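You operate a simulated robot arm through the tools that you are given. There is no shell and no other tool. Be economical: measure what you need, move in short steps, check, and stop when the job is done.

You are at the controls of a simulated robot arm. One attempt, no reset.

Task
Put the copper bridge from the top of the light box on the shelf of the small bench. Then put the clear pane from the shelf of the bench on top of the tray on the top of the long bench. Then take the brush from the top of the bench and put it on the shelf of the bench. Then stack the bottle marked "Glue" from the shelf of the tray bench on top of the bottle marked "Rinse". Then open the right drawer, take the black bar from the inside of the right drawer and leave it on the drawing on the top of the tray bench and shut the drawer again. Then shut the deep drawer. Then put the navy brush on the roundel on the top of the wall bench. Keep to this order.

The check looks at the end state, three seconds after you hand in, the way a careful person would. Anything else that was tipped, shoved, dropped, spilled or broken makes it a failure.

Robot
A 7-joint arm with a two-finger parallel gripper on a trunk, on a base that drives. Base frame: it is fixed to the floor where the robot stands at the start and does not move with it; the origin is under the middle of the robot, x ahead of it, y to its left, z up. Readings come in cm, degrees, newtons and seconds.
With the tool pointing down near the work surface it reaches from about 16 to 68 cm from the robot's upright axis, wherever it stands. Its first joint turns from -166.0 to 166.0 degrees. Places, roughly: black bar (22x2x2 cm) [-150, -290, 80]; bottle [50, -225, 50]; brush (7x5x7 cm) [60, -110, 90]; copper bridge (5x4x3 cm) [50, -20, 90]; deep drawer [-110, -280, 70]; drawing [50, -200, 100]; navy brush (7x5x6 cm) [-360, -150, 70]; pane [50, -50, 50]; right drawer [-150, -290, 80]; roundel (13x13x3 cm) [-620, 60, 90]; shelf of the bench [70, -70, 50]; shelf of the small bench [-260, -290, 30]; tray [-125, 50, 100]. Payload 3.43 kg.
The tool frame sits at the grasp point between the pads (the TCP): z along the fingers, y along the line on which they close. The tips reach 3.4 cm beyond it. The gripper opens to 12.8 cm. The fingers are 2.4 cm wide and 1.2 cm thick; the gripper's body (4.8 by 13 cm) begins 9.6 cm behind the TCP.
Orientation is told as [roll, pitch, yaw] about the base's x, y, z axes, in that order, counted from this pose: with the fingers straight down and closing along the base's y, the tool's x points along the base's -x, its y along +y and its z along -z.

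Tools
- The arm moves only by the tool apply_moves. Its argument "motion" is a list of rows, each a list of 7 numbers: the turn, a rotation vector about the tool's x, y, z in degrees, then the shift along the tool's x, y, z in mm, then the finger opening in mm, from 0 to 128. In form: [[wx, wy, wz, tx, ty, tz, fingers], ...]. A call has 1 to 12 rows; each row shifts and turns the commanded pose from where the row before left it, along the tool's axes as they then stand. Rows are played at 5 a second. More than 5 cm and 8.6 degrees between two rows, or a gripper value outside its range, and nothing of the call is played. Where a pose cannot be reached the arm comes as near as it can. A force on the tool above 40 N (or 10 N above the force at the start of the call, whichever is more), or a blocked arm, ends the call early, and 0.2 s more pass. The fingers move at their own pace (about 10.8 cm/s each) and stop on an object; they squeeze with about 38 N. The grip force told is the motor's: it shows also when the fingers shut on nothing. Time passes only in rows, and 0.2 s behind the last, so rows that do not move let the fingers close. It gives the time, the measured TCP pose, the force on the tool (base axes), the opening and the grip force at its end, in the units of the frame above (readings bear some noise), with the torque about the TCP (base axes, N m) and any sound that the robot's microphone picked up.
- Cameras (640 x 400 px; columns grow to the right, rows downward): "scene" is now at [-2.45, 9.54, 137.57]; the picture's right is [-0.70, -0.72, 0.00], its down [-0.46, 0.45, -0.77] and it looks along [0.55, -0.54, -0.64] (base axes); focal length 262 px, centre (320, 200). "wrist" rides on the gripper at [7.6, -1.1, -16] in the tool frame; the picture's right is [0.15, 0.99, 0.00], its down [-0.88, 0.13, -0.46] and it looks along [-0.45, 0.07, 0.89] (tool axes); focal length 234 px, centre (320, 200). There is no depth. A picture from a camera that has moved, and an enlarged one, comes with that camera's place and axes in the base frame and with its lens. The place of the scene camera against the robot may be out by one fixed shift of up to 2.5 cm in any direction.
- get_image(camera): a new picture of that camera. No time passes.
- raise_lower(by): slides the trunk up (or, below 0, down) by that many cm; the arm and the scene camera ride with it, the base frame stays. It gives what a move gives, with no picture.
- drive_base(legs): drives the robot by 1 to 6 legs, each [ahead, left, turn to the left] in cm, cm and degrees, along the robot's own axes; the way and the turn of a leg run together, so that a leg with both is an arc; at most 150 cm and 180 degrees a leg. The arm and the cameras ride along, it lands a little off, and it stops where it bumps. It gives what a move gives.
- pan_tilt(pan, tilt): turns the head with the scene camera to pan (to the left, within 86 degrees either way) and tilt (down, from -29 to 69), counted from straight ahead of the robot. It gives what a move gives.
- inspect(camera, box): a new picture of the part [left, top, right, bottom] of that camera's present view, enlarged. No time passes.
- job_done(): hands the job in; it is judged then, once.

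Work in short steps. Places have to be worked out from the pictures, the camera data and where the tool is seen: move nearer, look again, correct. Check each grasp and each placing, and mend what went wrong. You have 217 turns and 210 pictures in all, those below and enlarged ones among them. Open the gripper and draw the arm clear of the work before you hand the job in, unless the task says otherwise; then end with one line.

The tools are called after "Emit:" as name(argument=value, ...) on one line, values as JSON. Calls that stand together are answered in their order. apply_moves: Moves the arm, as the interface text tells. Its arguments: {"type":"object","properties":{"motion":{"type":"array","items":{"type":"array","items":{"type":"number"}}}},"required":["motion"]} The other tools are called the same way: raise_lower (by) slides the trunk up or down; drive_base (legs) drives the base; pan_tilt (pan, tilt) turns the head that bears the scene camera; get_image (camera) takes a picture; inspect (camera, box) takes an enlarged picture of a part of a camera's view; job_done () hands the job in.

At the start:

```text
clock: 0.0
position: [25.46, -34.0, 116.43]
tcp_rot: [0.0, 0.1, 0.0]
wrist_force: [-0.3, 0.4, -0.3]
moment: [0.02, -0.01, 0.03]
opening: 12.8
gripper_force: 0.1
trunk travel left (down, up): [-7.5, 24.9]
robot x, y, heading: [0.16, 0.32, -0.0]
head pan, tilt: [-44.2, 39.9]
```

scene: 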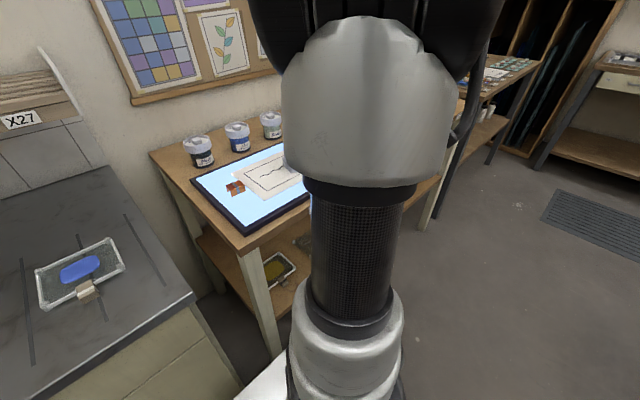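
wrist: 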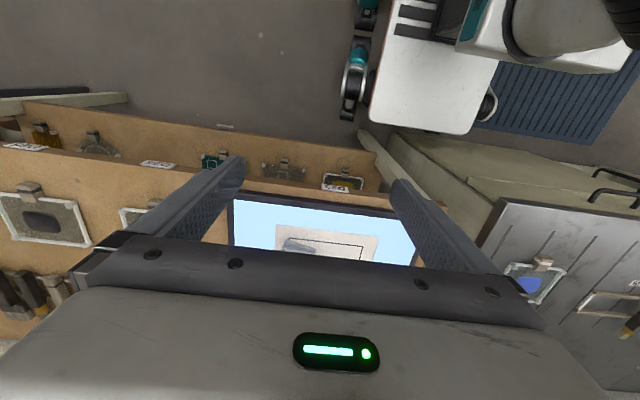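

The copper bridge shows on the light box at roughly [58,-16,90]. I look around with the head before I move.

Emit:
pan_tilt(pan=-5, tilt=40)

Emit:
get_image(camera="scene")

Emit:
pan_tilt(pan=-80, tilt=25)

Emit:
get_image(camera="scene")

Emit:
pan_tilt(pan=80, tilt=25)

Emit:
get_image(camera="scene")

```text
clock: 1.1
position: [25.3, -33.83, 116.5]
tcp_rot: [0.0, 0.1, 0.0]
wrist_force: [0.3, 1.0, -0.1]
moment: [-0.01, 0.02, -0.02]
opening: 12.81
gripper_force: 0.1
trunk travel left (down, up): [-7.5, 24.9]
robot x, y, heading: [0.07, 0.32, -0.0]
head pan, tilt: [-5.0, 40.0]
```

```text
207 pictures are left
camera scene: at [-0.08, 14.72, 137.55], right [-0.09, -1.0, 0.0], down [-0.64, 0.06, -0.77], along [0.76, -0.07, -0.64], focal length 262 px, centre (320, 200)
```

scene: 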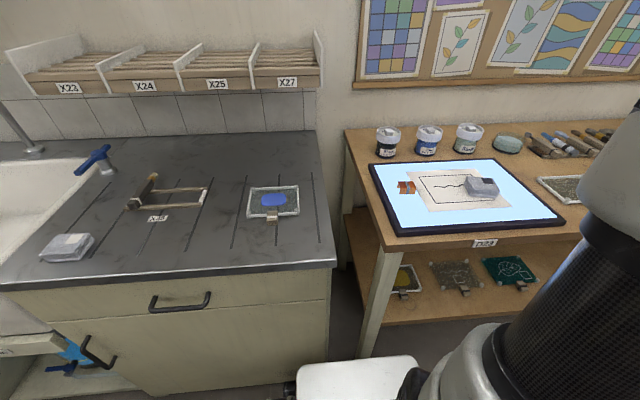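

```text
clock: 2.5
position: [25.19, -33.93, 116.44]
tcp_rot: [-0.1, 0.1, 0.0]
wrist_force: [0.2, -0.7, 0.1]
moment: [0.01, -0.04, 0.02]
opening: 12.82
gripper_force: 0.0
trunk travel left (down, up): [-7.5, 24.9]
robot x, y, heading: [0.18, 0.07, -0.0]
head pan, tilt: [-80.0, 25.0]
```

```text
206 pictures are left
camera scene: at [-6.94, 6.4, 139.88], right [-0.98, -0.17, 0.0], down [-0.07, 0.42, -0.91], along [0.16, -0.89, -0.42], focal length 262 px, centre (320, 200)
```

scene: 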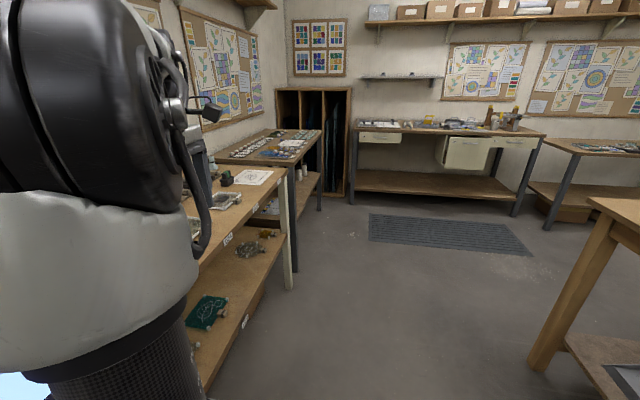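

```text
clock: 5.0
position: [25.19, -33.92, 116.43]
tcp_rot: [0.0, 0.0, 0.0]
wrist_force: [-0.3, 0.4, 0.5]
moment: [0.01, 0.02, 0.0]
opening: 12.81
gripper_force: 0.0
trunk travel left (down, up): [-7.5, 24.9]
robot x, y, heading: [-0.25, -0.1, -0.3]
head pan, tilt: [80.0, 25.0]
```

```text
205 pictures are left
camera scene: at [-6.95, 24.54, 139.88], right [0.98, -0.17, 0.0], down [-0.07, -0.42, -0.91], along [0.16, 0.89, -0.42], focal length 262 px, centre (320, 200)
```

scene: 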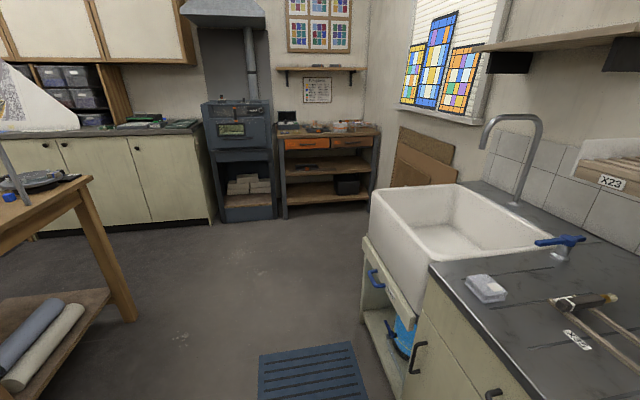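

I zoom in on the light box to see the copper bridge.

Emit:
pan_tilt(pan=-15, tilt=40)

Emit:
inspect(camera="scene", box=[240, 130, 480, 280])

Emit:
apply_moves(motion=[[0, 0, 0, -40, 20, 0, 128], [0, 0, 0, -40, 20, 0, 128], [0, 0, 0, -40, 20, 0, 128], [0, 0, 0, -40, 20, 0, 128], [0, 0, 0, -40, 20, 0, 128], [0, 0, 0, -40, 20, 0, 128], [0, 0, 0, -40, 20, 0, 128], [0, 0, 0, -30, 20, 0, 128]])

Emit:
get_image(camera="wrist")

```text
clock: 6.7
position: [25.28, -33.98, 116.42]
tcp_rot: [0.0, 0.0, 0.0]
wrist_force: [0.2, -0.2, -0.5]
moment: [0.02, -0.02, -0.01]
opening: 12.78
gripper_force: 0.1
trunk travel left (down, up): [-7.5, 24.9]
robot x, y, heading: [-0.01, 0.03, 0.1]
head pan, tilt: [-15.0, 40.0]
```

```text
2.67 times, centred on (360, 205) of scene
camera zoom: at [-0.34, 13.27, 137.55], right [-0.26, -0.97, 0.0], down [-0.62, 0.17, -0.77], along [0.74, -0.2, -0.64], focal length 699 px, centre (213, 187)
```

zoom: 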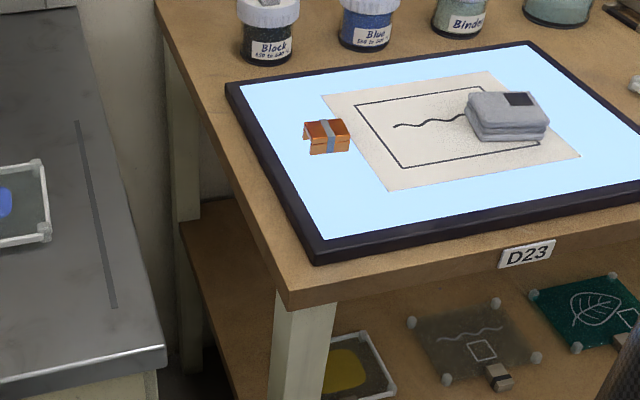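

```text
clock: 8.5
position: [56.23, -18.09, 116.44]
tcp_rot: [0.0, 0.0, -0.1]
wrist_force: [-0.2, -0.2, 0.1]
moment: [0.0, -0.03, 0.02]
opening: 12.81
gripper_force: 0.0
trunk travel left (down, up): [-7.5, 24.9]
robot x, y, heading: [-0.04, 0.32, 0.2]
head pan, tilt: [-15.0, 40.0]
```

```text
203 pictures are left
camera wrist: at [48.54, -19.14, 132.42], right [-0.15, 0.99, 0.0], down [0.88, 0.13, 0.46], along [0.45, 0.07, -0.89], focal length 234 px, centre (320, 200)
```

wrist: 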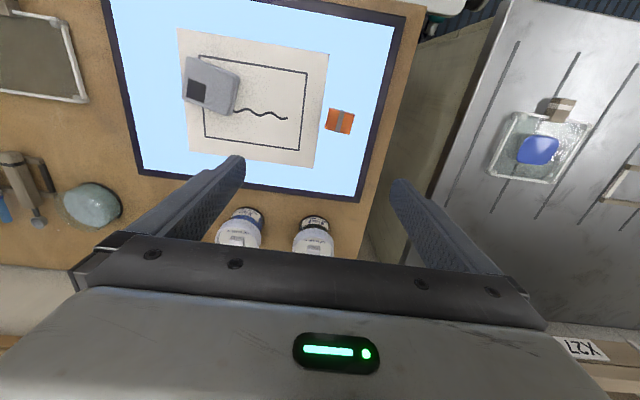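

Two rays put the bridge near [53.5,-15.2,~93]. I go above it and look closer.

Emit:
apply_moves(motion=[[0, 0, 0, 25, 28, 20, 128], [0, 0, 0, 0, 0, 40, 128], [0, 0, 0, 0, 0, 40, 128], [0, 0, 0, 0, 0, 0, 128]])

Emit:
inspect(camera="wrist", box=[220, 60, 420, 240])

Emit:
inspect(camera="scene", box=[240, 100, 440, 240])

```text
clock: 9.5
position: [53.56, -15.19, 106.55]
tcp_rot: [0.1, 0.0, 0.1]
wrist_force: [0.7, 0.1, -0.2]
moment: [-0.02, 0.02, -0.01]
opening: 12.79
gripper_force: 0.1
trunk travel left (down, up): [-7.5, 24.9]
robot x, y, heading: [0.02, 0.02, -0.3]
head pan, tilt: [-15.0, 40.0]
```

```text
2.22 times, centred on (320, 150) of wrist
camera zoom: at [45.94, -16.3, 122.49], right [-0.15, 0.99, 0.0], down [0.88, 0.13, 0.46], along [0.45, 0.07, -0.89], focal length 520 px, centre (320, 311)
```

zoom: 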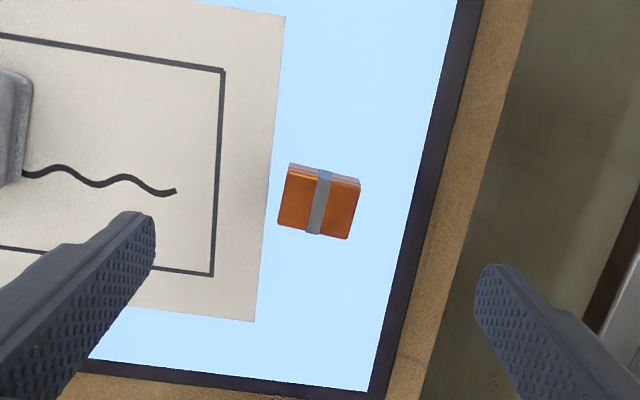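

```text
2.86 times, centred on (340, 170) of scene
camera zoom: at [-0.33, 13.27, 137.55], right [-0.26, -0.97, 0.0], down [-0.62, 0.17, -0.77], along [0.74, -0.2, -0.64], focal length 749 px, centre (263, 286)
```

zoom: 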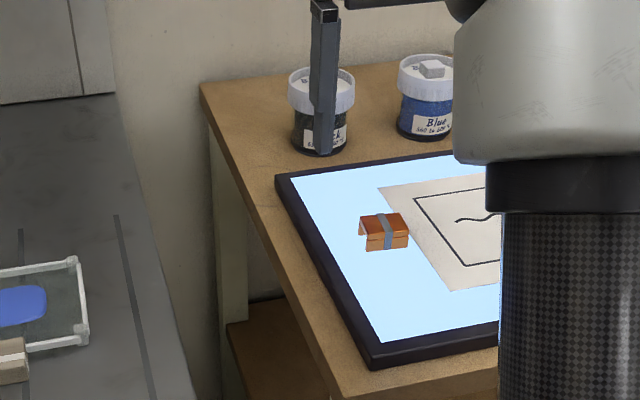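

The bridge is axis-aligned, about 4 cm wide in y, with its top near z≈94. It has to go onto a low shelf, so I tilt the tool 45° forward to grasp it and place it with the same tilt.

Emit:
apply_moves(motion=[[0, -7.5, 0, 0, 0, 0, 128], [0, -7.5, 0, 0, 0, 0, 128], [0, -7.5, 0, 0, 0, 0, 128], [0, -7.5, 0, 0, 0, 0, 128], [0, -7.5, 0, 0, 0, 0, 128], [0, -7.5, 0, 0, 0, 0, 80], [0, 0, 0, 0, 0, 0, 80]])

Emit:
get_image(camera="wrist")

Emit:
inspect(camera="scene", box=[240, 100, 440, 240])

```text
clock: 11.1
position: [53.71, -15.16, 106.37]
tcp_rot: [0.0, -45.1, 0.0]
wrist_force: [-0.3, 0.4, 0.4]
moment: [-0.02, -0.02, 0.01]
opening: 7.97
gripper_force: 0.0
trunk travel left (down, up): [-7.5, 24.9]
robot x, y, heading: [-0.39, 0.23, -0.0]
head pan, tilt: [-15.0, 40.0]
```

```text
200 pictures are left
camera wrist: at [36.98, -16.3, 112.33], right [-0.1, 0.99, -0.1], down [0.3, 0.13, 0.95], along [0.95, 0.07, -0.31], focal length 234 px, centre (320, 200)
```

wrist: 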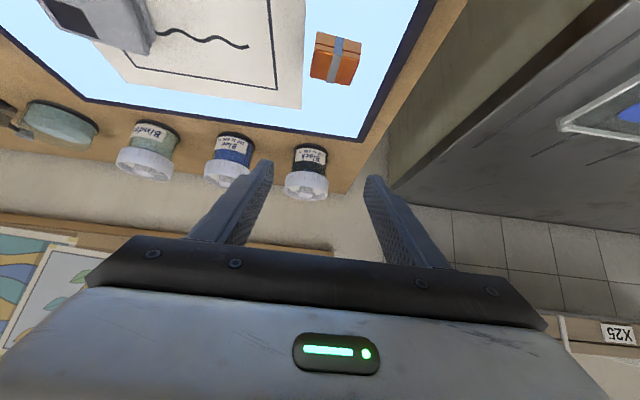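

```text
2.86 times, centred on (340, 170) of scene
camera zoom: at [-0.34, 13.27, 137.55], right [-0.26, -0.97, 0.0], down [-0.62, 0.17, -0.77], along [0.74, -0.2, -0.64], focal length 749 px, centre (263, 286)
```

zoom: 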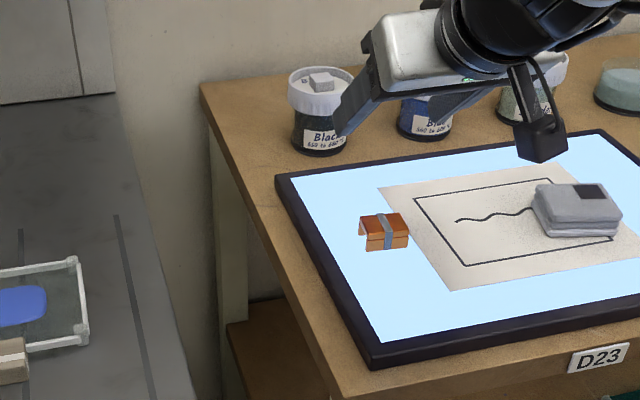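

Bridge centre confirmed near [53.5,-15,92.5]. I descend to TCP z≈97 and look again.

Emit:
apply_moves(motion=[[0, 0, 0, 26, 0, 18, 80], [0, 0, 0, 26, 0, 18, 80], [0, 0, 0, 26, 0, 18, 80], [0, 0, 0, 0, 0, 0, 80]])

Emit:
get_image(camera="wrist")

Emit:
inspect(camera="scene", box=[260, 130, 400, 220])

```text
clock: 12.1
position: [52.0, -14.94, 96.97]
tcp_rot: [0.0, -45.0, 0.0]
wrist_force: [-0.2, 0.9, -0.2]
moment: [-0.02, -0.02, -0.01]
opening: 7.99
gripper_force: 0.0
trunk travel left (down, up): [-7.5, 24.9]
robot x, y, heading: [-0.22, 0.05, 0.2]
head pan, tilt: [-15.0, 40.0]
```

```text
198 pictures are left
camera wrist: at [35.18, -16.23, 102.98], right [-0.1, 0.99, -0.1], down [0.3, 0.13, 0.94], along [0.95, 0.07, -0.31], focal length 234 px, centre (320, 200)
```

wrist: 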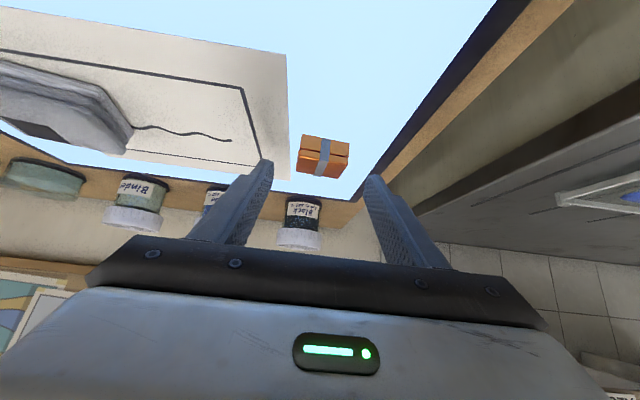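

```text
4.44 times, centred on (330, 175) of scene
camera zoom: at [-0.34, 13.27, 137.55], right [-0.26, -0.97, 0.0], down [-0.62, 0.17, -0.77], along [0.74, -0.2, -0.64], focal length 1166 px, centre (276, 311)
```

zoom: 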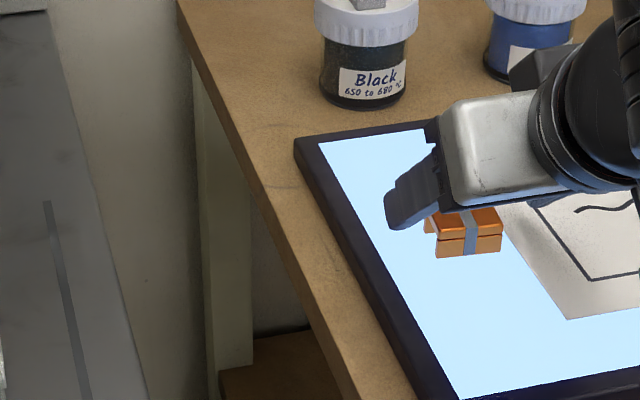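

The fingers straddle the bridge. I lower in small steps watching the force.

Emit:
apply_moves(motion=[[0, 0, 0, 5, 0, 7, 80], [0, 0, 0, 5, 0, 6, 80], [0, 0, 0, 0, 0, 0, 80]])

Emit:
inspect(camera="wrist", box=[240, 100, 400, 200])

Emit:
inspect(camera="scene", box=[300, 150, 400, 220])

```text
clock: 12.9
position: [52.28, -15.19, 95.38]
tcp_rot: [-0.1, -45.0, -0.1]
wrist_force: [0.5, 0.3, 0.1]
moment: [-0.01, 0.0, -0.04]
opening: 8.02
gripper_force: 0.0
trunk travel left (down, up): [-7.5, 24.9]
robot x, y, heading: [0.12, 0.31, 0.0]
head pan, tilt: [-15.0, 40.0]
```

```text
4.00 times, centred on (320, 150) of wrist
camera zoom: at [35.45, -16.25, 101.42], right [-0.1, 0.99, -0.1], down [0.3, 0.13, 0.94], along [0.95, 0.07, -0.31], focal length 937 px, centre (320, 400)
```

zoom: 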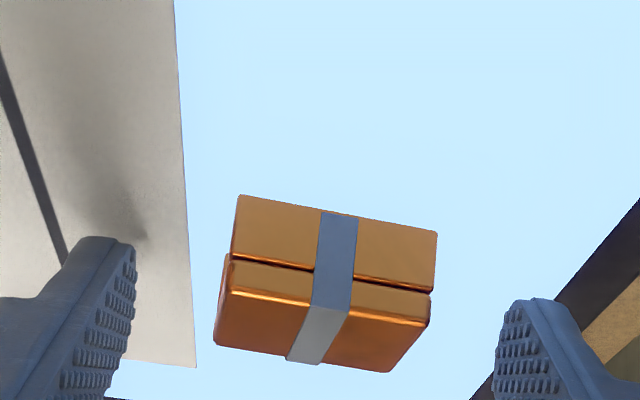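

```text
5.71 times, centred on (350, 185) of scene
camera zoom: at [-0.34, 13.27, 137.55], right [-0.26, -0.97, 0.0], down [-0.62, 0.17, -0.77], along [0.74, -0.2, -0.64], focal length 1498 px, centre (149, 286)
```

zoom: 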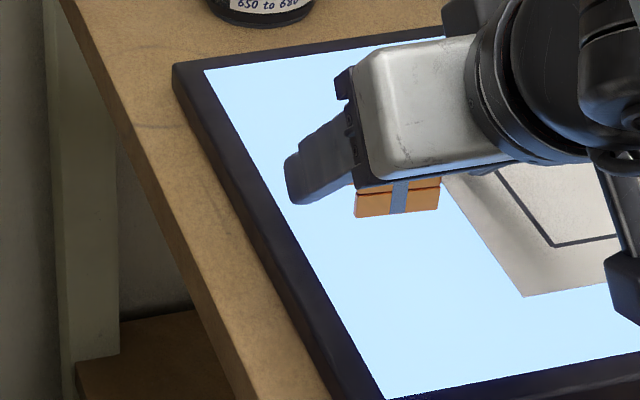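

No contact yet. A few mm lower for a better grip, then close.

Emit:
apply_moves(motion=[[0, 0, 0, 3, 0, 1, 80], [0, 0, 0, 0, 0, 0, 80]])

```text
clock: 13.5
position: [52.0, -15.09, 95.21]
tcp_rot: [0.0, -45.0, 0.0]
wrist_force: [1.0, -0.6, -0.2]
moment: [0.01, -0.02, 0.03]
opening: 7.97
gripper_force: 0.1
trunk travel left (down, up): [-7.5, 24.9]
robot x, y, heading: [0.07, 0.18, -0.0]
head pan, tilt: [-15.0, 40.0]
```

Emit:
apply_moves(motion=[[0, 0, 0, 2, 0, 1, 80], [0, 0, 0, 0, 0, 0, 30], [0, 0, 0, 0, 0, 0, 30], [0, 0, 0, 0, 0, 0, 30]])

Emit:
inspect(camera="wrist", box=[240, 100, 400, 200])

```text
clock: 14.5
position: [51.98, -15.24, 95.12]
tcp_rot: [-0.1, -45.2, -0.1]
wrist_force: [-0.3, -10.6, 14.9]
moment: [-0.84, -0.24, -0.1]
opening: 4.14
gripper_force: 37.7
trunk travel left (down, up): [-7.5, 24.9]
robot x, y, heading: [-0.29, -0.06, 0.0]
head pan, tilt: [-15.0, 40.0]
```

```text
4.00 times, centred on (320, 150) of wrist
camera zoom: at [35.2, -16.43, 100.99], right [-0.1, 0.99, -0.11], down [0.3, 0.13, 0.95], along [0.95, 0.06, -0.31], focal length 937 px, centre (320, 400)
```

zoom: 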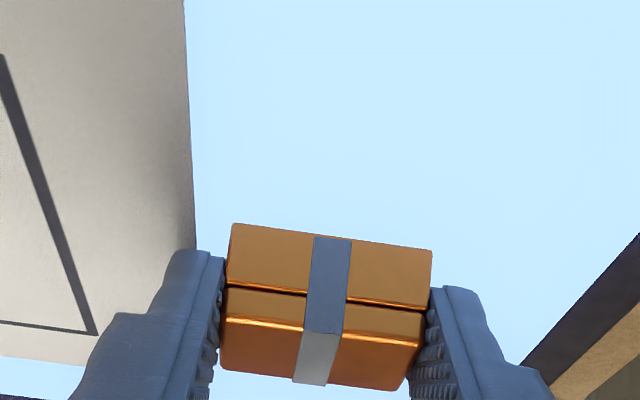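

Gripped at 4.1 cm. I lift.

Emit:
apply_moves(motion=[[0, 0, 0, -10, 0, -10, 30], [0, 0, 0, -30, 0, -30, 30], [0, 0, 0, -30, 0, -30, 30], [0, 0, 0, 0, 0, 0, 30]])

Emit:
get_image(camera="wrist")

Emit:
get_image(camera="scene")

```text
clock: 15.5
position: [51.99, -15.04, 105.04]
tcp_rot: [0.1, -45.1, 0.1]
wrist_force: [0.1, -0.5, -0.8]
moment: [-0.01, 0.01, 0.01]
opening: 4.12
gripper_force: 38.1
trunk travel left (down, up): [-7.5, 24.9]
robot x, y, heading: [0.07, -0.12, 0.1]
head pan, tilt: [-15.0, 40.0]
```

```text
193 pictures are left
camera wrist: at [35.26, -16.22, 110.95], right [-0.1, 0.99, -0.1], down [0.3, 0.13, 0.94], along [0.95, 0.07, -0.31], focal length 234 px, centre (320, 200)
```

wrist: 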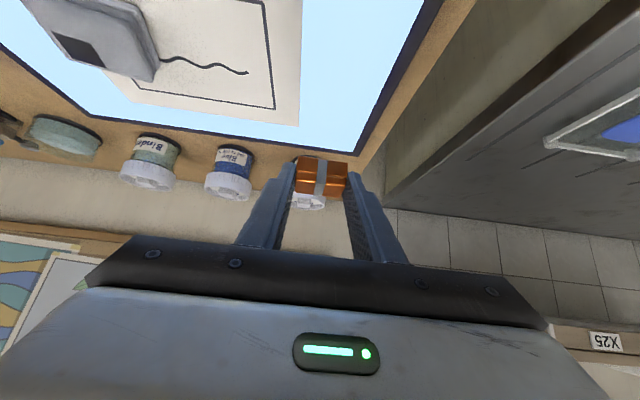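

```text
192 pictures are left
camera scene: at [-0.34, 13.27, 137.55], right [-0.26, -0.97, 0.0], down [-0.62, 0.17, -0.77], along [0.74, -0.2, -0.64], focal length 262 px, centre (320, 200)
```

scene: 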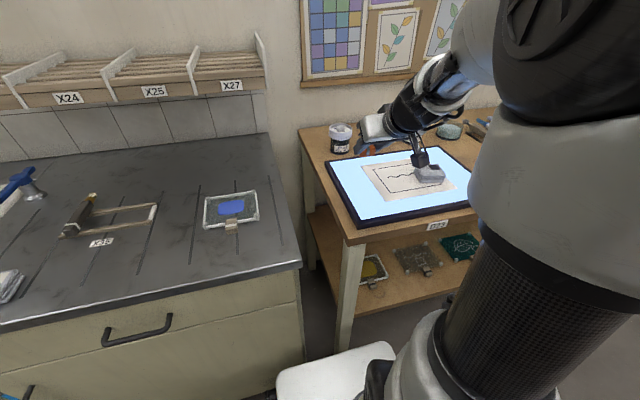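

The bridge is held. I draw the arm in, then drive toward the small bench, turning right and looking about.

Emit:
apply_moves(motion=[[0, 0, 0, 21, 0, -39, 30], [0, 0, 0, 21, 0, -39, 30], [0, 0, 0, 21, 0, -39, 30], [0, 0, 0, 21, 0, -39, 30], [0, 0, 0, 0, 0, 0, 30]])

Emit:
drive_base(legs=[[-25, 0, 0], [0, 0, -90]])

Emit:
pan_tilt(pan=0, tilt=30)

Emit:
get_image(camera="scene")

Emit:
pan_tilt(pan=-65, tilt=30)

Emit:
get_image(camera="scene")

```text
clock: 16.3
position: [40.47, -15.3, 99.72]
tcp_rot: [4.2, -33.2, -2.7]
wrist_force: [0.3, 0.4, -0.7]
moment: [-0.02, 0.03, 0.01]
opening: 4.09
gripper_force: 37.7
trunk travel left (down, up): [-7.5, 24.9]
robot x, y, heading: [-0.0, -0.15, -0.3]
head pan, tilt: [-15.0, 40.0]
stopped in row 4: the arm was blocked; the commanded pose is now the measured one
```

```text
clock: 22.1
position: [-40.78, -40.54, 99.61]
tcp_rot: [4.2, -33.2, -92.7]
wrist_force: [-0.6, 0.1, -1.1]
moment: [0.04, -0.03, -0.03]
opening: 4.12
gripper_force: 38.2
trunk travel left (down, up): [-7.5, 24.9]
robot x, y, heading: [-25.8, -0.08, -90.0]
head pan, tilt: [-15.0, 40.0]
```

```text
clock: 22.9
position: [-40.82, -40.42, 99.29]
tcp_rot: [4.3, -32.7, -92.8]
wrist_force: [-0.9, -0.5, -0.2]
moment: [0.03, 0.01, 0.0]
opening: 4.13
gripper_force: 37.8
trunk travel left (down, up): [-7.5, 24.9]
robot x, y, heading: [-25.76, 0.02, -89.7]
head pan, tilt: [0.0, 30.0]
```

```text
191 pictures are left
camera scene: at [-12.57, 1.52, 139.27], right [-0.99, 0.16, 0.0], down [0.08, 0.48, -0.88], along [-0.14, -0.87, -0.48], focal length 262 px, centre (320, 200)
```

scene: 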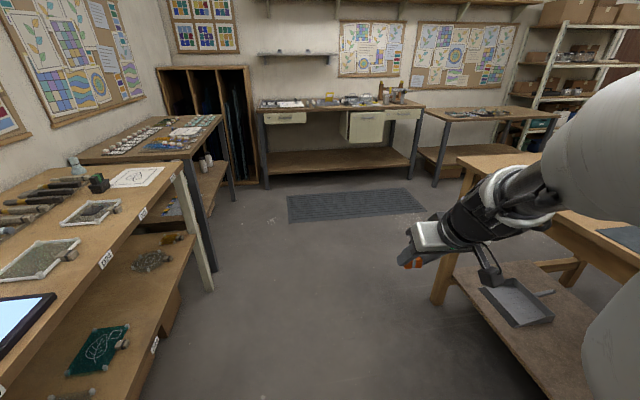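

```text
clock: 24.2
position: [-40.77, -40.5, 99.5]
tcp_rot: [4.2, -33.1, -92.6]
wrist_force: [-0.3, 0.5, -0.8]
moment: [0.06, -0.02, -0.05]
opening: 4.13
gripper_force: 38.4
trunk travel left (down, up): [-7.5, 24.9]
robot x, y, heading: [-25.35, -0.0, -89.7]
head pan, tilt: [-65.0, 30.0]
```

```text
190 pictures are left
camera scene: at [-19.34, 6.65, 139.09], right [-0.42, 0.91, 0.0], down [0.45, 0.21, -0.87], along [-0.78, -0.37, -0.5], focal length 262 px, centre (320, 200)
```

scene: 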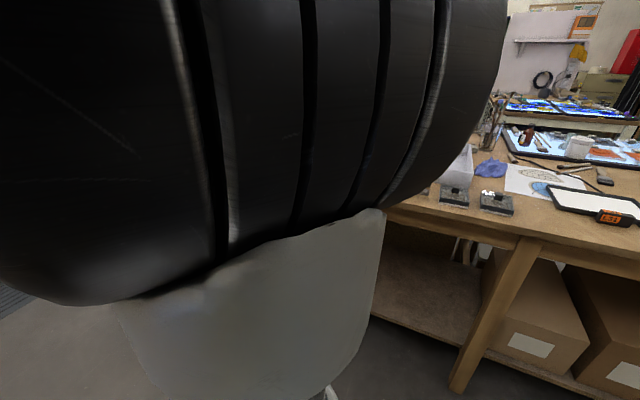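

Clear way ahead: the drawer bench is at y≈-250, the small bench to its right at x≈-200…-300. I drive down the aisle, then strafe right.

Emit:
drive_base(legs=[[150, 0, 0], [10, 0, 0], [0, -110, 0]])

Emit:
pan_tilt(pan=-30, tilt=35)

Emit:
get_image(camera="scene")

Emit:
pan_tilt(pan=5, tilt=35)

Emit:
get_image(camera="scene")

```text
clock: 42.8
position: [-148.03, -202.54, 99.63]
tcp_rot: [4.2, -33.1, -92.0]
wrist_force: [0.6, 0.8, -0.7]
moment: [0.01, 0.0, -0.01]
opening: 4.11
gripper_force: 37.8
trunk travel left (down, up): [-7.5, 24.9]
robot x, y, heading: [-133.05, -161.64, -89.0]
head pan, tilt: [-65.0, 30.0]
```

```text
clock: 43.8
position: [-148.01, -202.48, 99.54]
tcp_rot: [4.1, -33.1, -92.1]
wrist_force: [-0.1, -0.3, -0.3]
moment: [-0.01, 0.02, 0.0]
opening: 4.1
gripper_force: 38.5
trunk travel left (down, up): [-7.5, 24.9]
robot x, y, heading: [-133.49, -162.0, -89.2]
head pan, tilt: [-30.0, 35.0]
```

```text
189 pictures are left
camera scene: at [-123.11, -158.87, 138.31], right [-0.87, 0.49, 0.0], down [0.28, 0.5, -0.82], along [-0.4, -0.71, -0.57], focal length 262 px, centre (320, 200)
```

scene: 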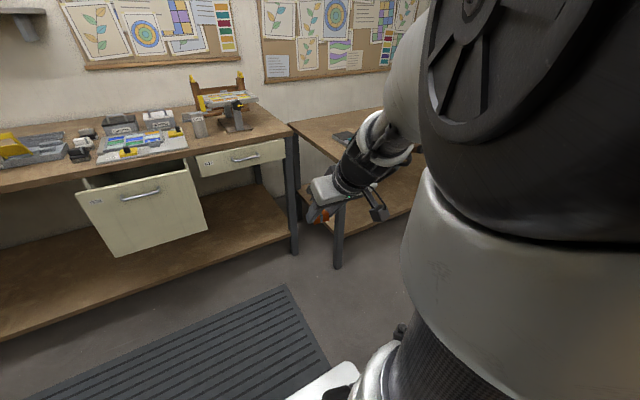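

```text
clock: 44.8
position: [-147.96, -202.46, 99.3]
tcp_rot: [4.3, -32.7, -92.1]
wrist_force: [0.9, -0.4, 0.1]
moment: [0.01, 0.0, -0.01]
opening: 4.11
gripper_force: 38.1
trunk travel left (down, up): [-7.5, 24.9]
robot x, y, heading: [-132.73, -161.54, -89.3]
head pan, tilt: [5.0, 35.0]
```

```text
188 pictures are left
camera scene: at [-120.87, -159.87, 138.63], right [-0.97, 0.23, 0.0], down [0.13, 0.53, -0.84], along [-0.2, -0.82, -0.54], focal length 262 px, centre (320, 200)
```

scene: 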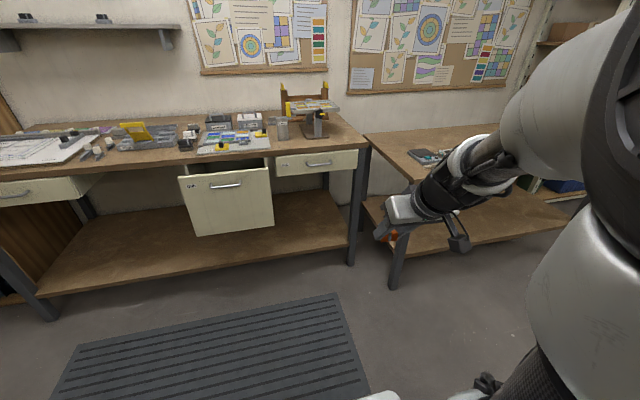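

Small bench: shelf front edge y≈-255, x from -192 to -318, top at z≈78. I strafe right and approach partly, then look.

Emit:
drive_base(legs=[[0, -105, -0.8], [15, 0, 0]])

Emit:
pan_tilt(pan=10, tilt=45)

Emit:
get_image(camera="scene")

Emit:
get_image(camera="wrist")

```text
clock: 56.2
position: [-253.69, -217.84, 99.31]
tcp_rot: [4.5, -32.6, -92.7]
wrist_force: [-0.6, 0.2, 0.2]
moment: [0.04, -0.03, -0.01]
opening: 4.13
gripper_force: 38.0
trunk travel left (down, up): [-7.5, 24.9]
robot x, y, heading: [-239.04, -177.71, -90.0]
head pan, tilt: [5.0, 35.0]
```

```text
clock: 56.9
position: [-253.77, -217.77, 99.12]
tcp_rot: [4.4, -32.5, -92.7]
wrist_force: [-0.1, 0.1, -0.7]
moment: [0.01, -0.01, -0.02]
opening: 4.1
gripper_force: 38.4
trunk travel left (down, up): [-7.5, 24.9]
robot x, y, heading: [-238.35, -177.28, -89.9]
head pan, tilt: [10.0, 45.0]
```

```text
187 pictures are left
camera scene: at [-222.6, -174.91, 136.83], right [-0.98, -0.18, 0.0], down [-0.12, 0.7, -0.71], along [0.12, -0.7, -0.71], focal length 262 px, centre (320, 200)
```

scene: 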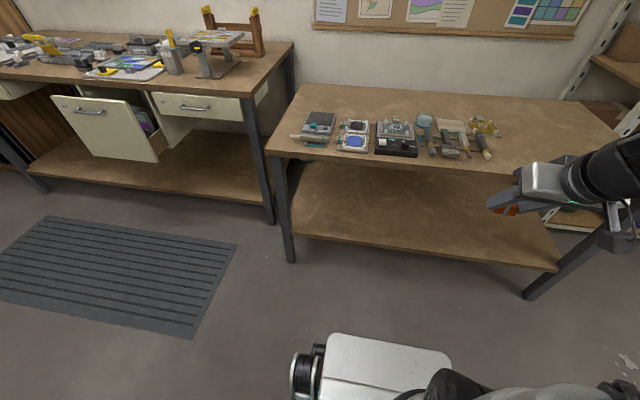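

```text
186 pictures are left
camera wrist: at [-255.42, -202.91, 108.46], right [0.99, 0.12, -0.01], down [0.07, -0.5, 0.87], along [0.1, -0.86, -0.5], focal length 234 px, centre (320, 200)
```

wrist: 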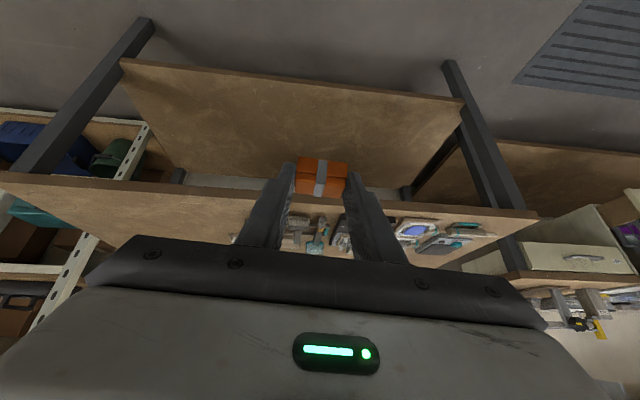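

Shelf surface at z≈29, front edge y≈-257, empty. I straighten the tool to 45°, reach out to ~52 cm ahead, before lowering.

Emit:
apply_moves(motion=[[1.0, -4.2, -0.8, -28, 0, 28, 30], [1.0, -4.2, -0.8, -28, 0, 28, 30], [1.0, -4.2, -0.7, -28, 0, 28, 30], [0, 0, 0, 0, 0, 0, 30]])

```text
clock: 57.9
position: [-253.52, -229.53, 97.6]
tcp_rot: [-0.1, -45.1, -90.4]
wrist_force: [0.2, -0.1, -0.6]
moment: [0.01, -0.01, -0.01]
opening: 4.11
gripper_force: 38.2
trunk travel left (down, up): [-7.5, 24.9]
robot x, y, heading: [-238.7, -177.4, -90.0]
head pan, tilt: [10.0, 45.0]
```

Lower the trunk and arm to about z 45 outside the bench.

Emit:
raise_lower(by=-7.4)

Emit:
apply_moves(motion=[[0, 0, 0, 35, 0, 35, 30], [0, 0, 0, 35, 0, 35, 30], [0, 0, 0, 35, 0, 35, 30], [0, 0, 0, 35, 0, 35, 30], [0, 0, 0, 35, 0, 35, 30], [0, 0, 0, 35, 0, 35, 30], [0, 0, 0, 35, 0, 35, 30], [0, 0, 0, 35, 0, 35, 30], [0, 0, 0, 35, 0, 35, 30], [0, 0, 0, 0, 0, 0, 30]])

Emit:
get_image(camera="scene")

Emit:
get_image(camera="wrist")

```text
clock: 59.0
position: [-253.5, -229.37, 90.1]
tcp_rot: [-0.1, -45.2, -90.3]
wrist_force: [-0.6, -0.5, -0.7]
moment: [0.01, 0.0, 0.01]
opening: 4.12
gripper_force: 38.3
trunk travel left (down, up): [-0.1, 32.3]
robot x, y, heading: [-238.36, -177.38, -89.8]
head pan, tilt: [10.0, 45.0]
```

```text
clock: 61.2
position: [-253.4, -229.51, 45.69]
tcp_rot: [0.0, -45.3, -90.4]
wrist_force: [0.4, -0.2, -0.5]
moment: [0.01, 0.01, -0.03]
opening: 4.14
gripper_force: 37.7
trunk travel left (down, up): [-0.1, 32.3]
robot x, y, heading: [-238.42, -177.07, -89.9]
head pan, tilt: [10.0, 45.0]
```

```text
185 pictures are left
camera scene: at [-222.59, -174.9, 129.42], right [-0.98, -0.18, 0.0], down [-0.12, 0.7, -0.71], along [0.12, -0.7, -0.71], focal length 262 px, centre (320, 200)
```

scene: 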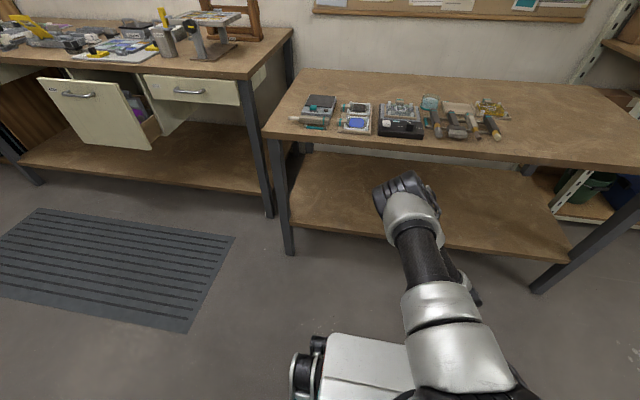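

```text
184 pictures are left
camera wrist: at [-254.54, -212.91, 51.51], right [0.99, 0.1, -0.1], down [0.13, -0.3, 0.95], along [0.06, -0.95, -0.31], focal length 234 px, centre (320, 200)
```

wrist: 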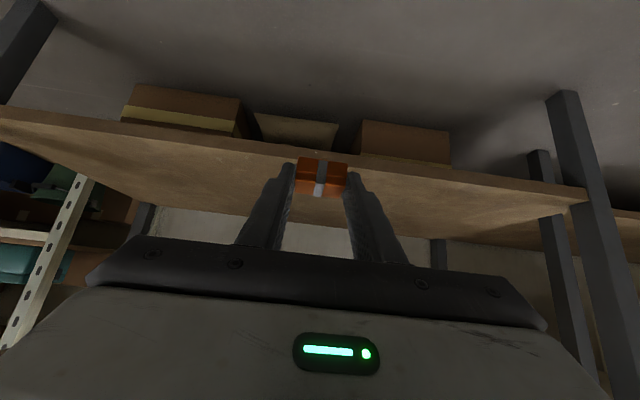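

Path clear. I drive forward 26 cm so that the bridge hovers over the shelf.

Emit:
drive_base(legs=[[26, 0, 0]])

Emit:
apply_moves(motion=[[0, 0, 0, -28, 0, 28, 30], [0, 0, 0, -28, 0, 28, 30], [0, 0, 0, 0, 0, 0, 30]])

Emit:
get_image(camera="wrist")

Emit:
get_image(camera="scene")

```text
clock: 63.1
position: [-253.27, -255.79, 45.63]
tcp_rot: [0.0, -45.2, -90.4]
wrist_force: [0.4, 1.2, 0.8]
moment: [0.01, -0.01, -0.04]
opening: 4.13
gripper_force: 38.0
trunk travel left (down, up): [-0.1, 32.3]
robot x, y, heading: [-238.35, -203.48, -89.7]
head pan, tilt: [10.0, 45.0]
```

```text
clock: 63.9
position: [-253.52, -263.74, 45.77]
tcp_rot: [-0.1, -45.2, -90.3]
wrist_force: [0.4, 0.3, -0.4]
moment: [0.02, -0.01, -0.02]
opening: 4.13
gripper_force: 38.0
trunk travel left (down, up): [-0.1, 32.3]
robot x, y, heading: [-238.15, -203.8, -90.0]
head pan, tilt: [10.0, 45.0]
```

```text
183 pictures are left
camera wrist: at [-254.56, -247.08, 51.63], right [0.99, 0.1, -0.1], down [0.13, -0.3, 0.95], along [0.06, -0.95, -0.31], focal length 234 px, centre (320, 200)
```

wrist: 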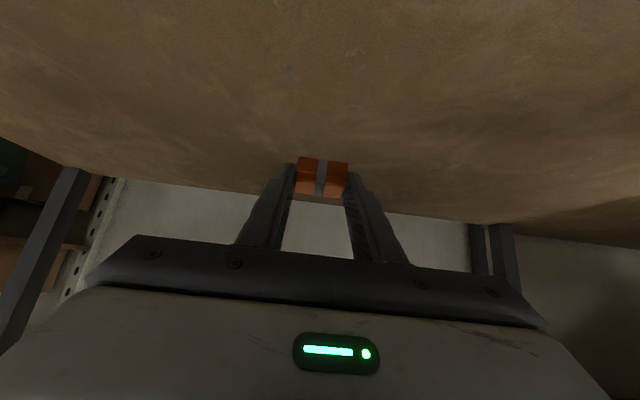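

```text
182 pictures are left
camera scene: at [-222.54, -201.23, 129.42], right [-0.98, -0.18, 0.0], down [-0.12, 0.7, -0.71], along [0.12, -0.7, -0.71], focal length 262 px, centre (320, 200)
```

scene: 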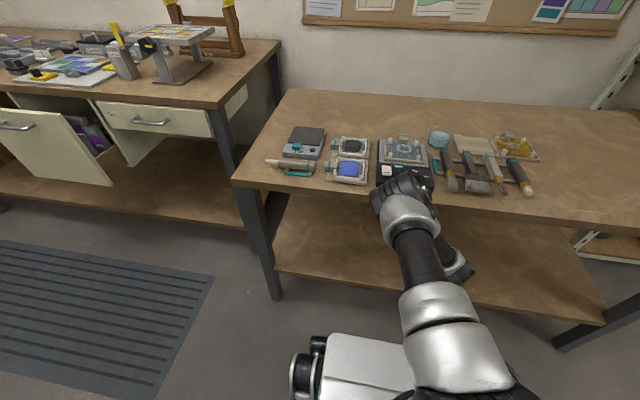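

Now lower onto the shelf, then in small steps until contact.

Emit:
apply_moves(motion=[[0, 0, 0, 27, 0, 27, 30], [0, 0, 0, 27, 0, 27, 30], [0, 0, 0, 20, 0, 20, 30], [0, 0, 0, 0, 0, 0, 30]])

Emit:
inspect(camera="wrist", box=[240, 100, 400, 200])

```text
clock: 64.9
position: [-253.33, -263.92, 35.09]
tcp_rot: [-0.1, -45.2, -90.3]
wrist_force: [-0.7, 0.0, -0.8]
moment: [0.03, -0.02, 0.0]
opening: 4.13
gripper_force: 38.2
trunk travel left (down, up): [-0.1, 32.3]
robot x, y, heading: [-238.71, -203.68, -90.0]
head pan, tilt: [10.0, 45.0]
```

```text
4.00 times, centred on (320, 150) of wrist
camera zoom: at [-254.47, -247.23, 41.04], right [0.99, 0.1, -0.1], down [0.13, -0.3, 0.95], along [0.06, -0.95, -0.31], focal length 937 px, centre (320, 400)
```

zoom: 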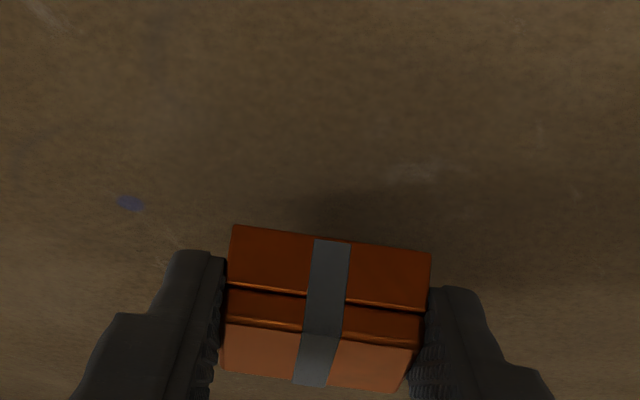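

Emit:
apply_moves(motion=[[0, 0, 0, 7, 0, 7, 30], [0, 0, 0, 4, 0, 4, 30], [0, 0, 0, 0, 0, 0, 30]])

```text
clock: 65.7
position: [-253.44, -263.86, 33.59]
tcp_rot: [0.0, -45.2, -90.3]
wrist_force: [-0.1, -0.4, -0.6]
moment: [0.0, -0.01, -0.01]
opening: 4.12
gripper_force: 37.9
trunk travel left (down, up): [-0.1, 32.3]
robot x, y, heading: [-238.3, -203.9, -89.9]
head pan, tilt: [10.0, 45.0]
```

No contact yet; I keep going in 2–3 mm steps.

Emit:
apply_moves(motion=[[0, 0, 0, 3, 0, 3, 30], [0, 0, 0, 0, 0, 0, 30]])

Emit:
apply_moves(motion=[[0, 0, 0, 3, 0, 3, 30], [0, 0, 0, 0, 0, 0, 30]])

Emit:
inspect(camera="wrist", box=[240, 100, 400, 200])

```text
clock: 66.3
position: [-253.49, -263.75, 33.4]
tcp_rot: [-0.1, -45.2, -90.4]
wrist_force: [0.6, 0.4, 3.2]
moment: [0.03, 0.08, -0.02]
opening: 4.12
gripper_force: 38.2
trunk travel left (down, up): [-0.1, 32.3]
robot x, y, heading: [-238.74, -203.5, -89.9]
head pan, tilt: [10.0, 45.0]
```

```text
clock: 66.9
position: [-253.45, -264.07, 33.23]
tcp_rot: [0.0, -45.7, -90.4]
wrist_force: [0.6, 7.0, 32.4]
moment: [-0.09, -0.15, 0.11]
opening: 4.12
gripper_force: 37.9
trunk travel left (down, up): [-0.1, 32.3]
robot x, y, heading: [-238.43, -203.6, -89.7]
head pan, tilt: [10.0, 45.0]
```

```text
4.00 times, centred on (320, 150) of wrist
camera zoom: at [-254.57, -247.32, 38.97], right [0.99, 0.1, -0.11], down [0.13, -0.29, 0.95], along [0.06, -0.95, -0.3], focal length 937 px, centre (320, 400)
```

zoom: 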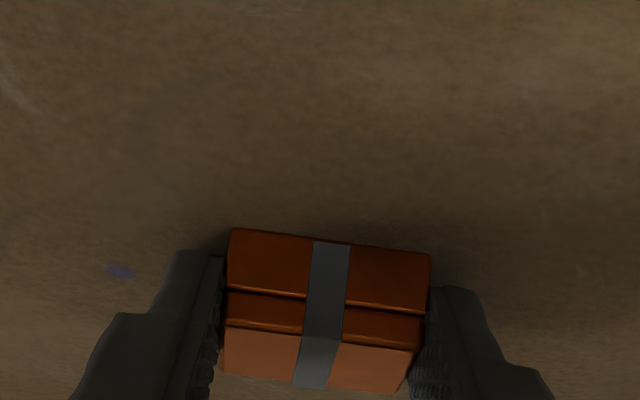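

Contact. I relieve the pressure a little, open, and back out along the tool axis.

Emit:
apply_moves(motion=[[0, 0, 0, -2, 0, -2, 30], [0, 0, 0, 0, 0, 0, 50], [0, 0, 0, 0, 0, 0, 80], [0, 0, 0, 0, 0, -20, 80], [0, 0, 0, 0, 0, -40, 80], [0, 0, 0, 0, 0, -45, 80], [0, 0, 0, 0, 0, 0, 80]])

Emit:
get_image(camera="wrist")

```text
clock: 68.5
position: [-253.27, -256.35, 40.31]
tcp_rot: [0.0, -45.3, -90.3]
wrist_force: [-0.4, -0.2, -0.2]
moment: [0.01, 0.04, 0.0]
opening: 8.02
gripper_force: 0.1
trunk travel left (down, up): [-0.1, 32.3]
robot x, y, heading: [-238.42, -203.46, -89.9]
head pan, tilt: [10.0, 45.0]
```

```text
179 pictures are left
camera wrist: at [-254.44, -239.88, 46.15], right [0.99, 0.1, -0.1], down [0.13, -0.3, 0.95], along [0.06, -0.95, -0.31], focal length 234 px, centre (320, 200)
```

wrist: 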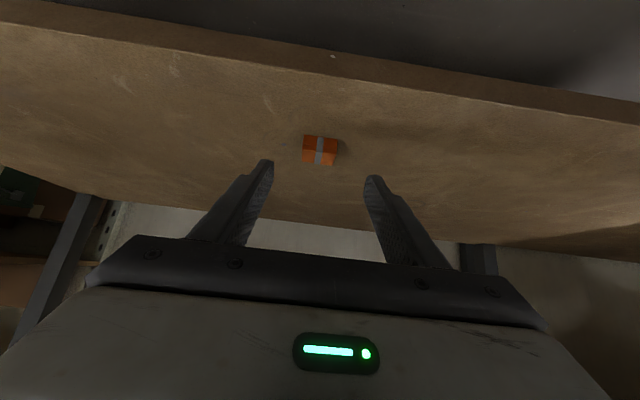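

The bridge stands on the shelf. I back off, raise the arm, and return toward the light-box bench.

Emit:
drive_base(legs=[[-38, 0, 0]])

Emit:
inspect(camera="wrist", box=[240, 60, 400, 200])

Emit:
apply_moves(motion=[[0, 0, 0, -35, 0, -35, 80], [0, 0, 0, -35, 0, -35, 80], [0, 0, 0, -35, 0, -35, 80], [0, 0, 0, -35, 0, -35, 80], [0, 0, 0, -35, 0, -35, 80], [0, 0, 0, -35, 0, -35, 80], [0, 0, 0, -35, 0, -35, 80], [0, 0, 0, -35, 0, -35, 80], [0, 0, 0, -35, 0, -35, 80], [0, 0, 0, -35, 0, -35, 80], [0, 0, 0, 30, 0, -30, 80], [0, 0, 0, 0, 0, 0, 80]])

Emit:
drive_base(legs=[[0, 150, 0], [0, 65, 0]])

```text
clock: 70.9
position: [-253.3, -218.77, 40.39]
tcp_rot: [0.0, -45.2, -90.0]
wrist_force: [-0.5, 0.3, 0.1]
moment: [-0.01, -0.02, -0.01]
opening: 8.0
gripper_force: 0.0
trunk travel left (down, up): [-0.1, 32.3]
robot x, y, heading: [-238.5, -166.29, -89.9]
head pan, tilt: [10.0, 45.0]
```

```text
2.86 times, centred on (320, 130) of wrist
camera zoom: at [-254.46, -202.14, 46.13], right [0.99, 0.1, -0.1], down [0.13, -0.3, 0.95], along [0.06, -0.95, -0.31], focal length 669 px, centre (320, 400)
```

zoom: 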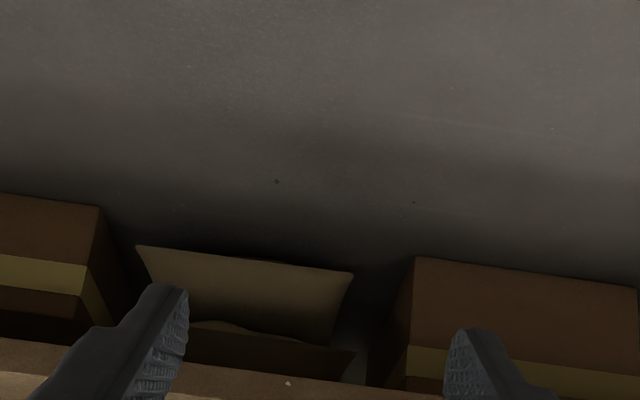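

```text
clock: 73.5
position: [-253.4, -214.36, 89.69]
tcp_rot: [-0.1, -45.3, -90.1]
wrist_force: [0.0, -0.4, -0.3]
moment: [0.0, 0.01, 0.01]
opening: 7.99
gripper_force: 0.1
trunk travel left (down, up): [-0.1, 32.3]
robot x, y, heading: [-238.27, -165.73, -89.6]
head pan, tilt: [10.0, 45.0]
```

```text
clock: 94.6
position: [-34.73, -210.58, 89.71]
tcp_rot: [0.0, -45.1, -88.8]
wrist_force: [0.4, 0.1, 0.4]
moment: [0.0, 0.01, -0.02]
opening: 8.0
gripper_force: 0.0
trunk travel left (down, up): [-0.1, 32.3]
robot x, y, heading: [-20.93, -161.68, -88.1]
head pan, tilt: [10.0, 45.0]
```

I back up the aisle and turn to face the bench.

Emit:
drive_base(legs=[[-108, 0, 0], [-8, 0, 88]])

Emit:
pan_tilt(pan=0, tilt=50)

Emit:
get_image(camera="scene")

Emit:
get_image(camera="wrist")

```text
clock: 104.0
position: [18.49, -62.68, 89.77]
tcp_rot: [0.0, -45.2, 0.0]
wrist_force: [0.7, 0.6, -0.9]
moment: [0.04, -0.01, 0.01]
opening: 7.99
gripper_force: 0.0
trunk travel left (down, up): [-0.1, 32.3]
robot x, y, heading: [-29.99, -47.77, 0.4]
head pan, tilt: [10.0, 45.0]
```

```text
clock: 104.8
position: [18.52, -62.74, 89.74]
tcp_rot: [0.0, -45.3, 0.0]
wrist_force: [-0.1, -0.5, -1.1]
moment: [-0.01, -0.01, -0.03]
opening: 7.99
gripper_force: 0.1
trunk travel left (down, up): [-0.1, 32.3]
robot x, y, heading: [-30.0, -48.11, 0.2]
head pan, tilt: [0.0, 50.0]
```

```text
177 pictures are left
camera scene: at [-30.94, -32.61, 128.73], right [0.01, -1.0, 0.0], down [-0.77, -0.01, -0.64], along [0.64, 0.01, -0.77], focal length 262 px, centre (320, 200)
```

scene: 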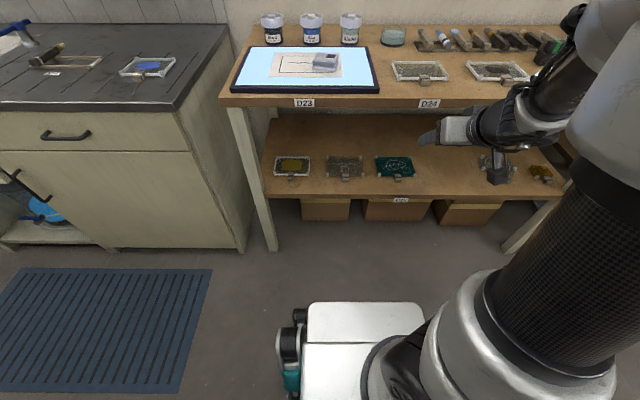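

```text
176 pictures are left
camera wrist: at [1.74, -63.87, 95.6], right [-0.1, 0.99, -0.1], down [0.3, 0.13, 0.95], along [0.95, 0.07, -0.31], focal length 234 px, centre (320, 200)
```

wrist: 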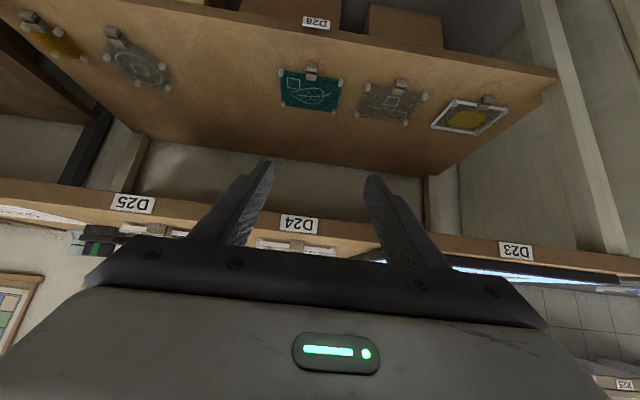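

Several panes lie on the shelf; I zoom in to tell the clear one.

Emit:
inspect(camera="wrist", box=[260, 40, 540, 160])

Emit:
inspect(camera="wrist", box=[0, 0, 200, 120])

Emit:
inspect(camera="scene", box=[260, 140, 430, 210])

```text
2.29 times, centred on (400, 100) of wrist
camera zoom: at [1.74, -63.87, 95.6], right [-0.1, 0.99, -0.1], down [0.3, 0.13, 0.95], along [0.95, 0.07, -0.31], focal length 535 px, centre (137, 429)
```

zoom: 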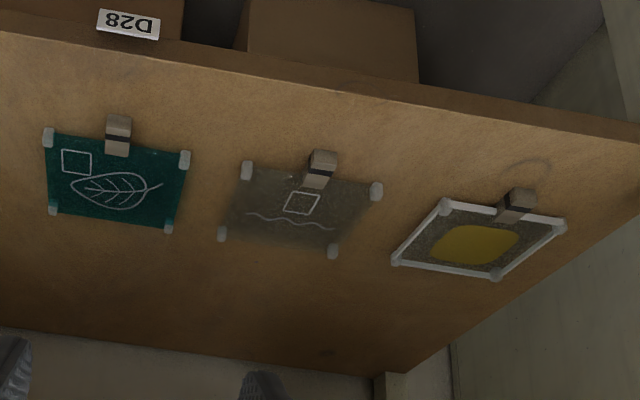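

```text
3.20 times, centred on (100, 60) of wrist
camera zoom: at [1.74, -63.87, 95.6], right [-0.1, 0.99, -0.1], down [0.3, 0.13, 0.95], along [0.95, 0.07, -0.31], focal length 749 px, centre (1024, 648)
```

zoom: 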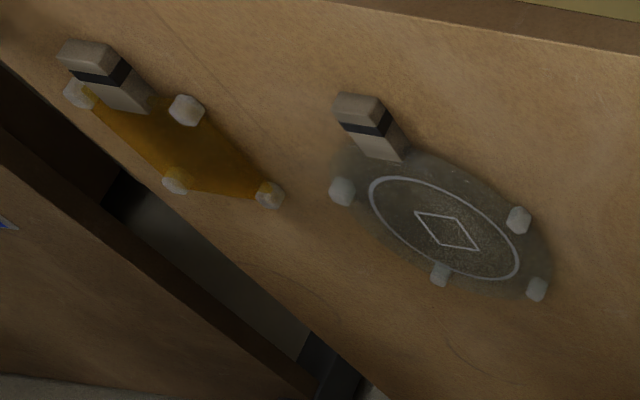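

```text
3.76 times, centred on (345, 175) of scene
camera zoom: at [-30.94, -32.61, 128.73], right [0.01, -1.0, 0.0], down [-0.77, -0.01, -0.64], along [0.64, 0.01, -0.77], focal length 987 px, centre (226, 294)
```

zoom: 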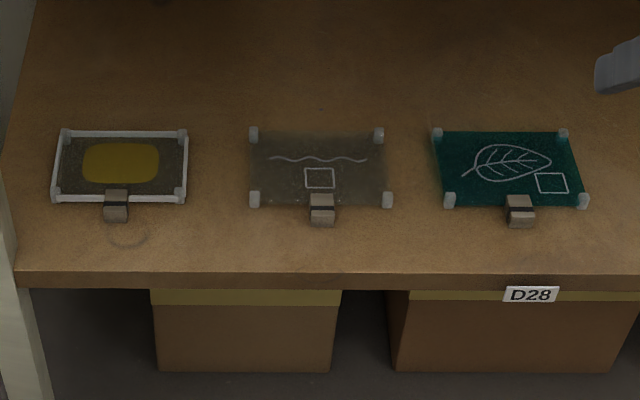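

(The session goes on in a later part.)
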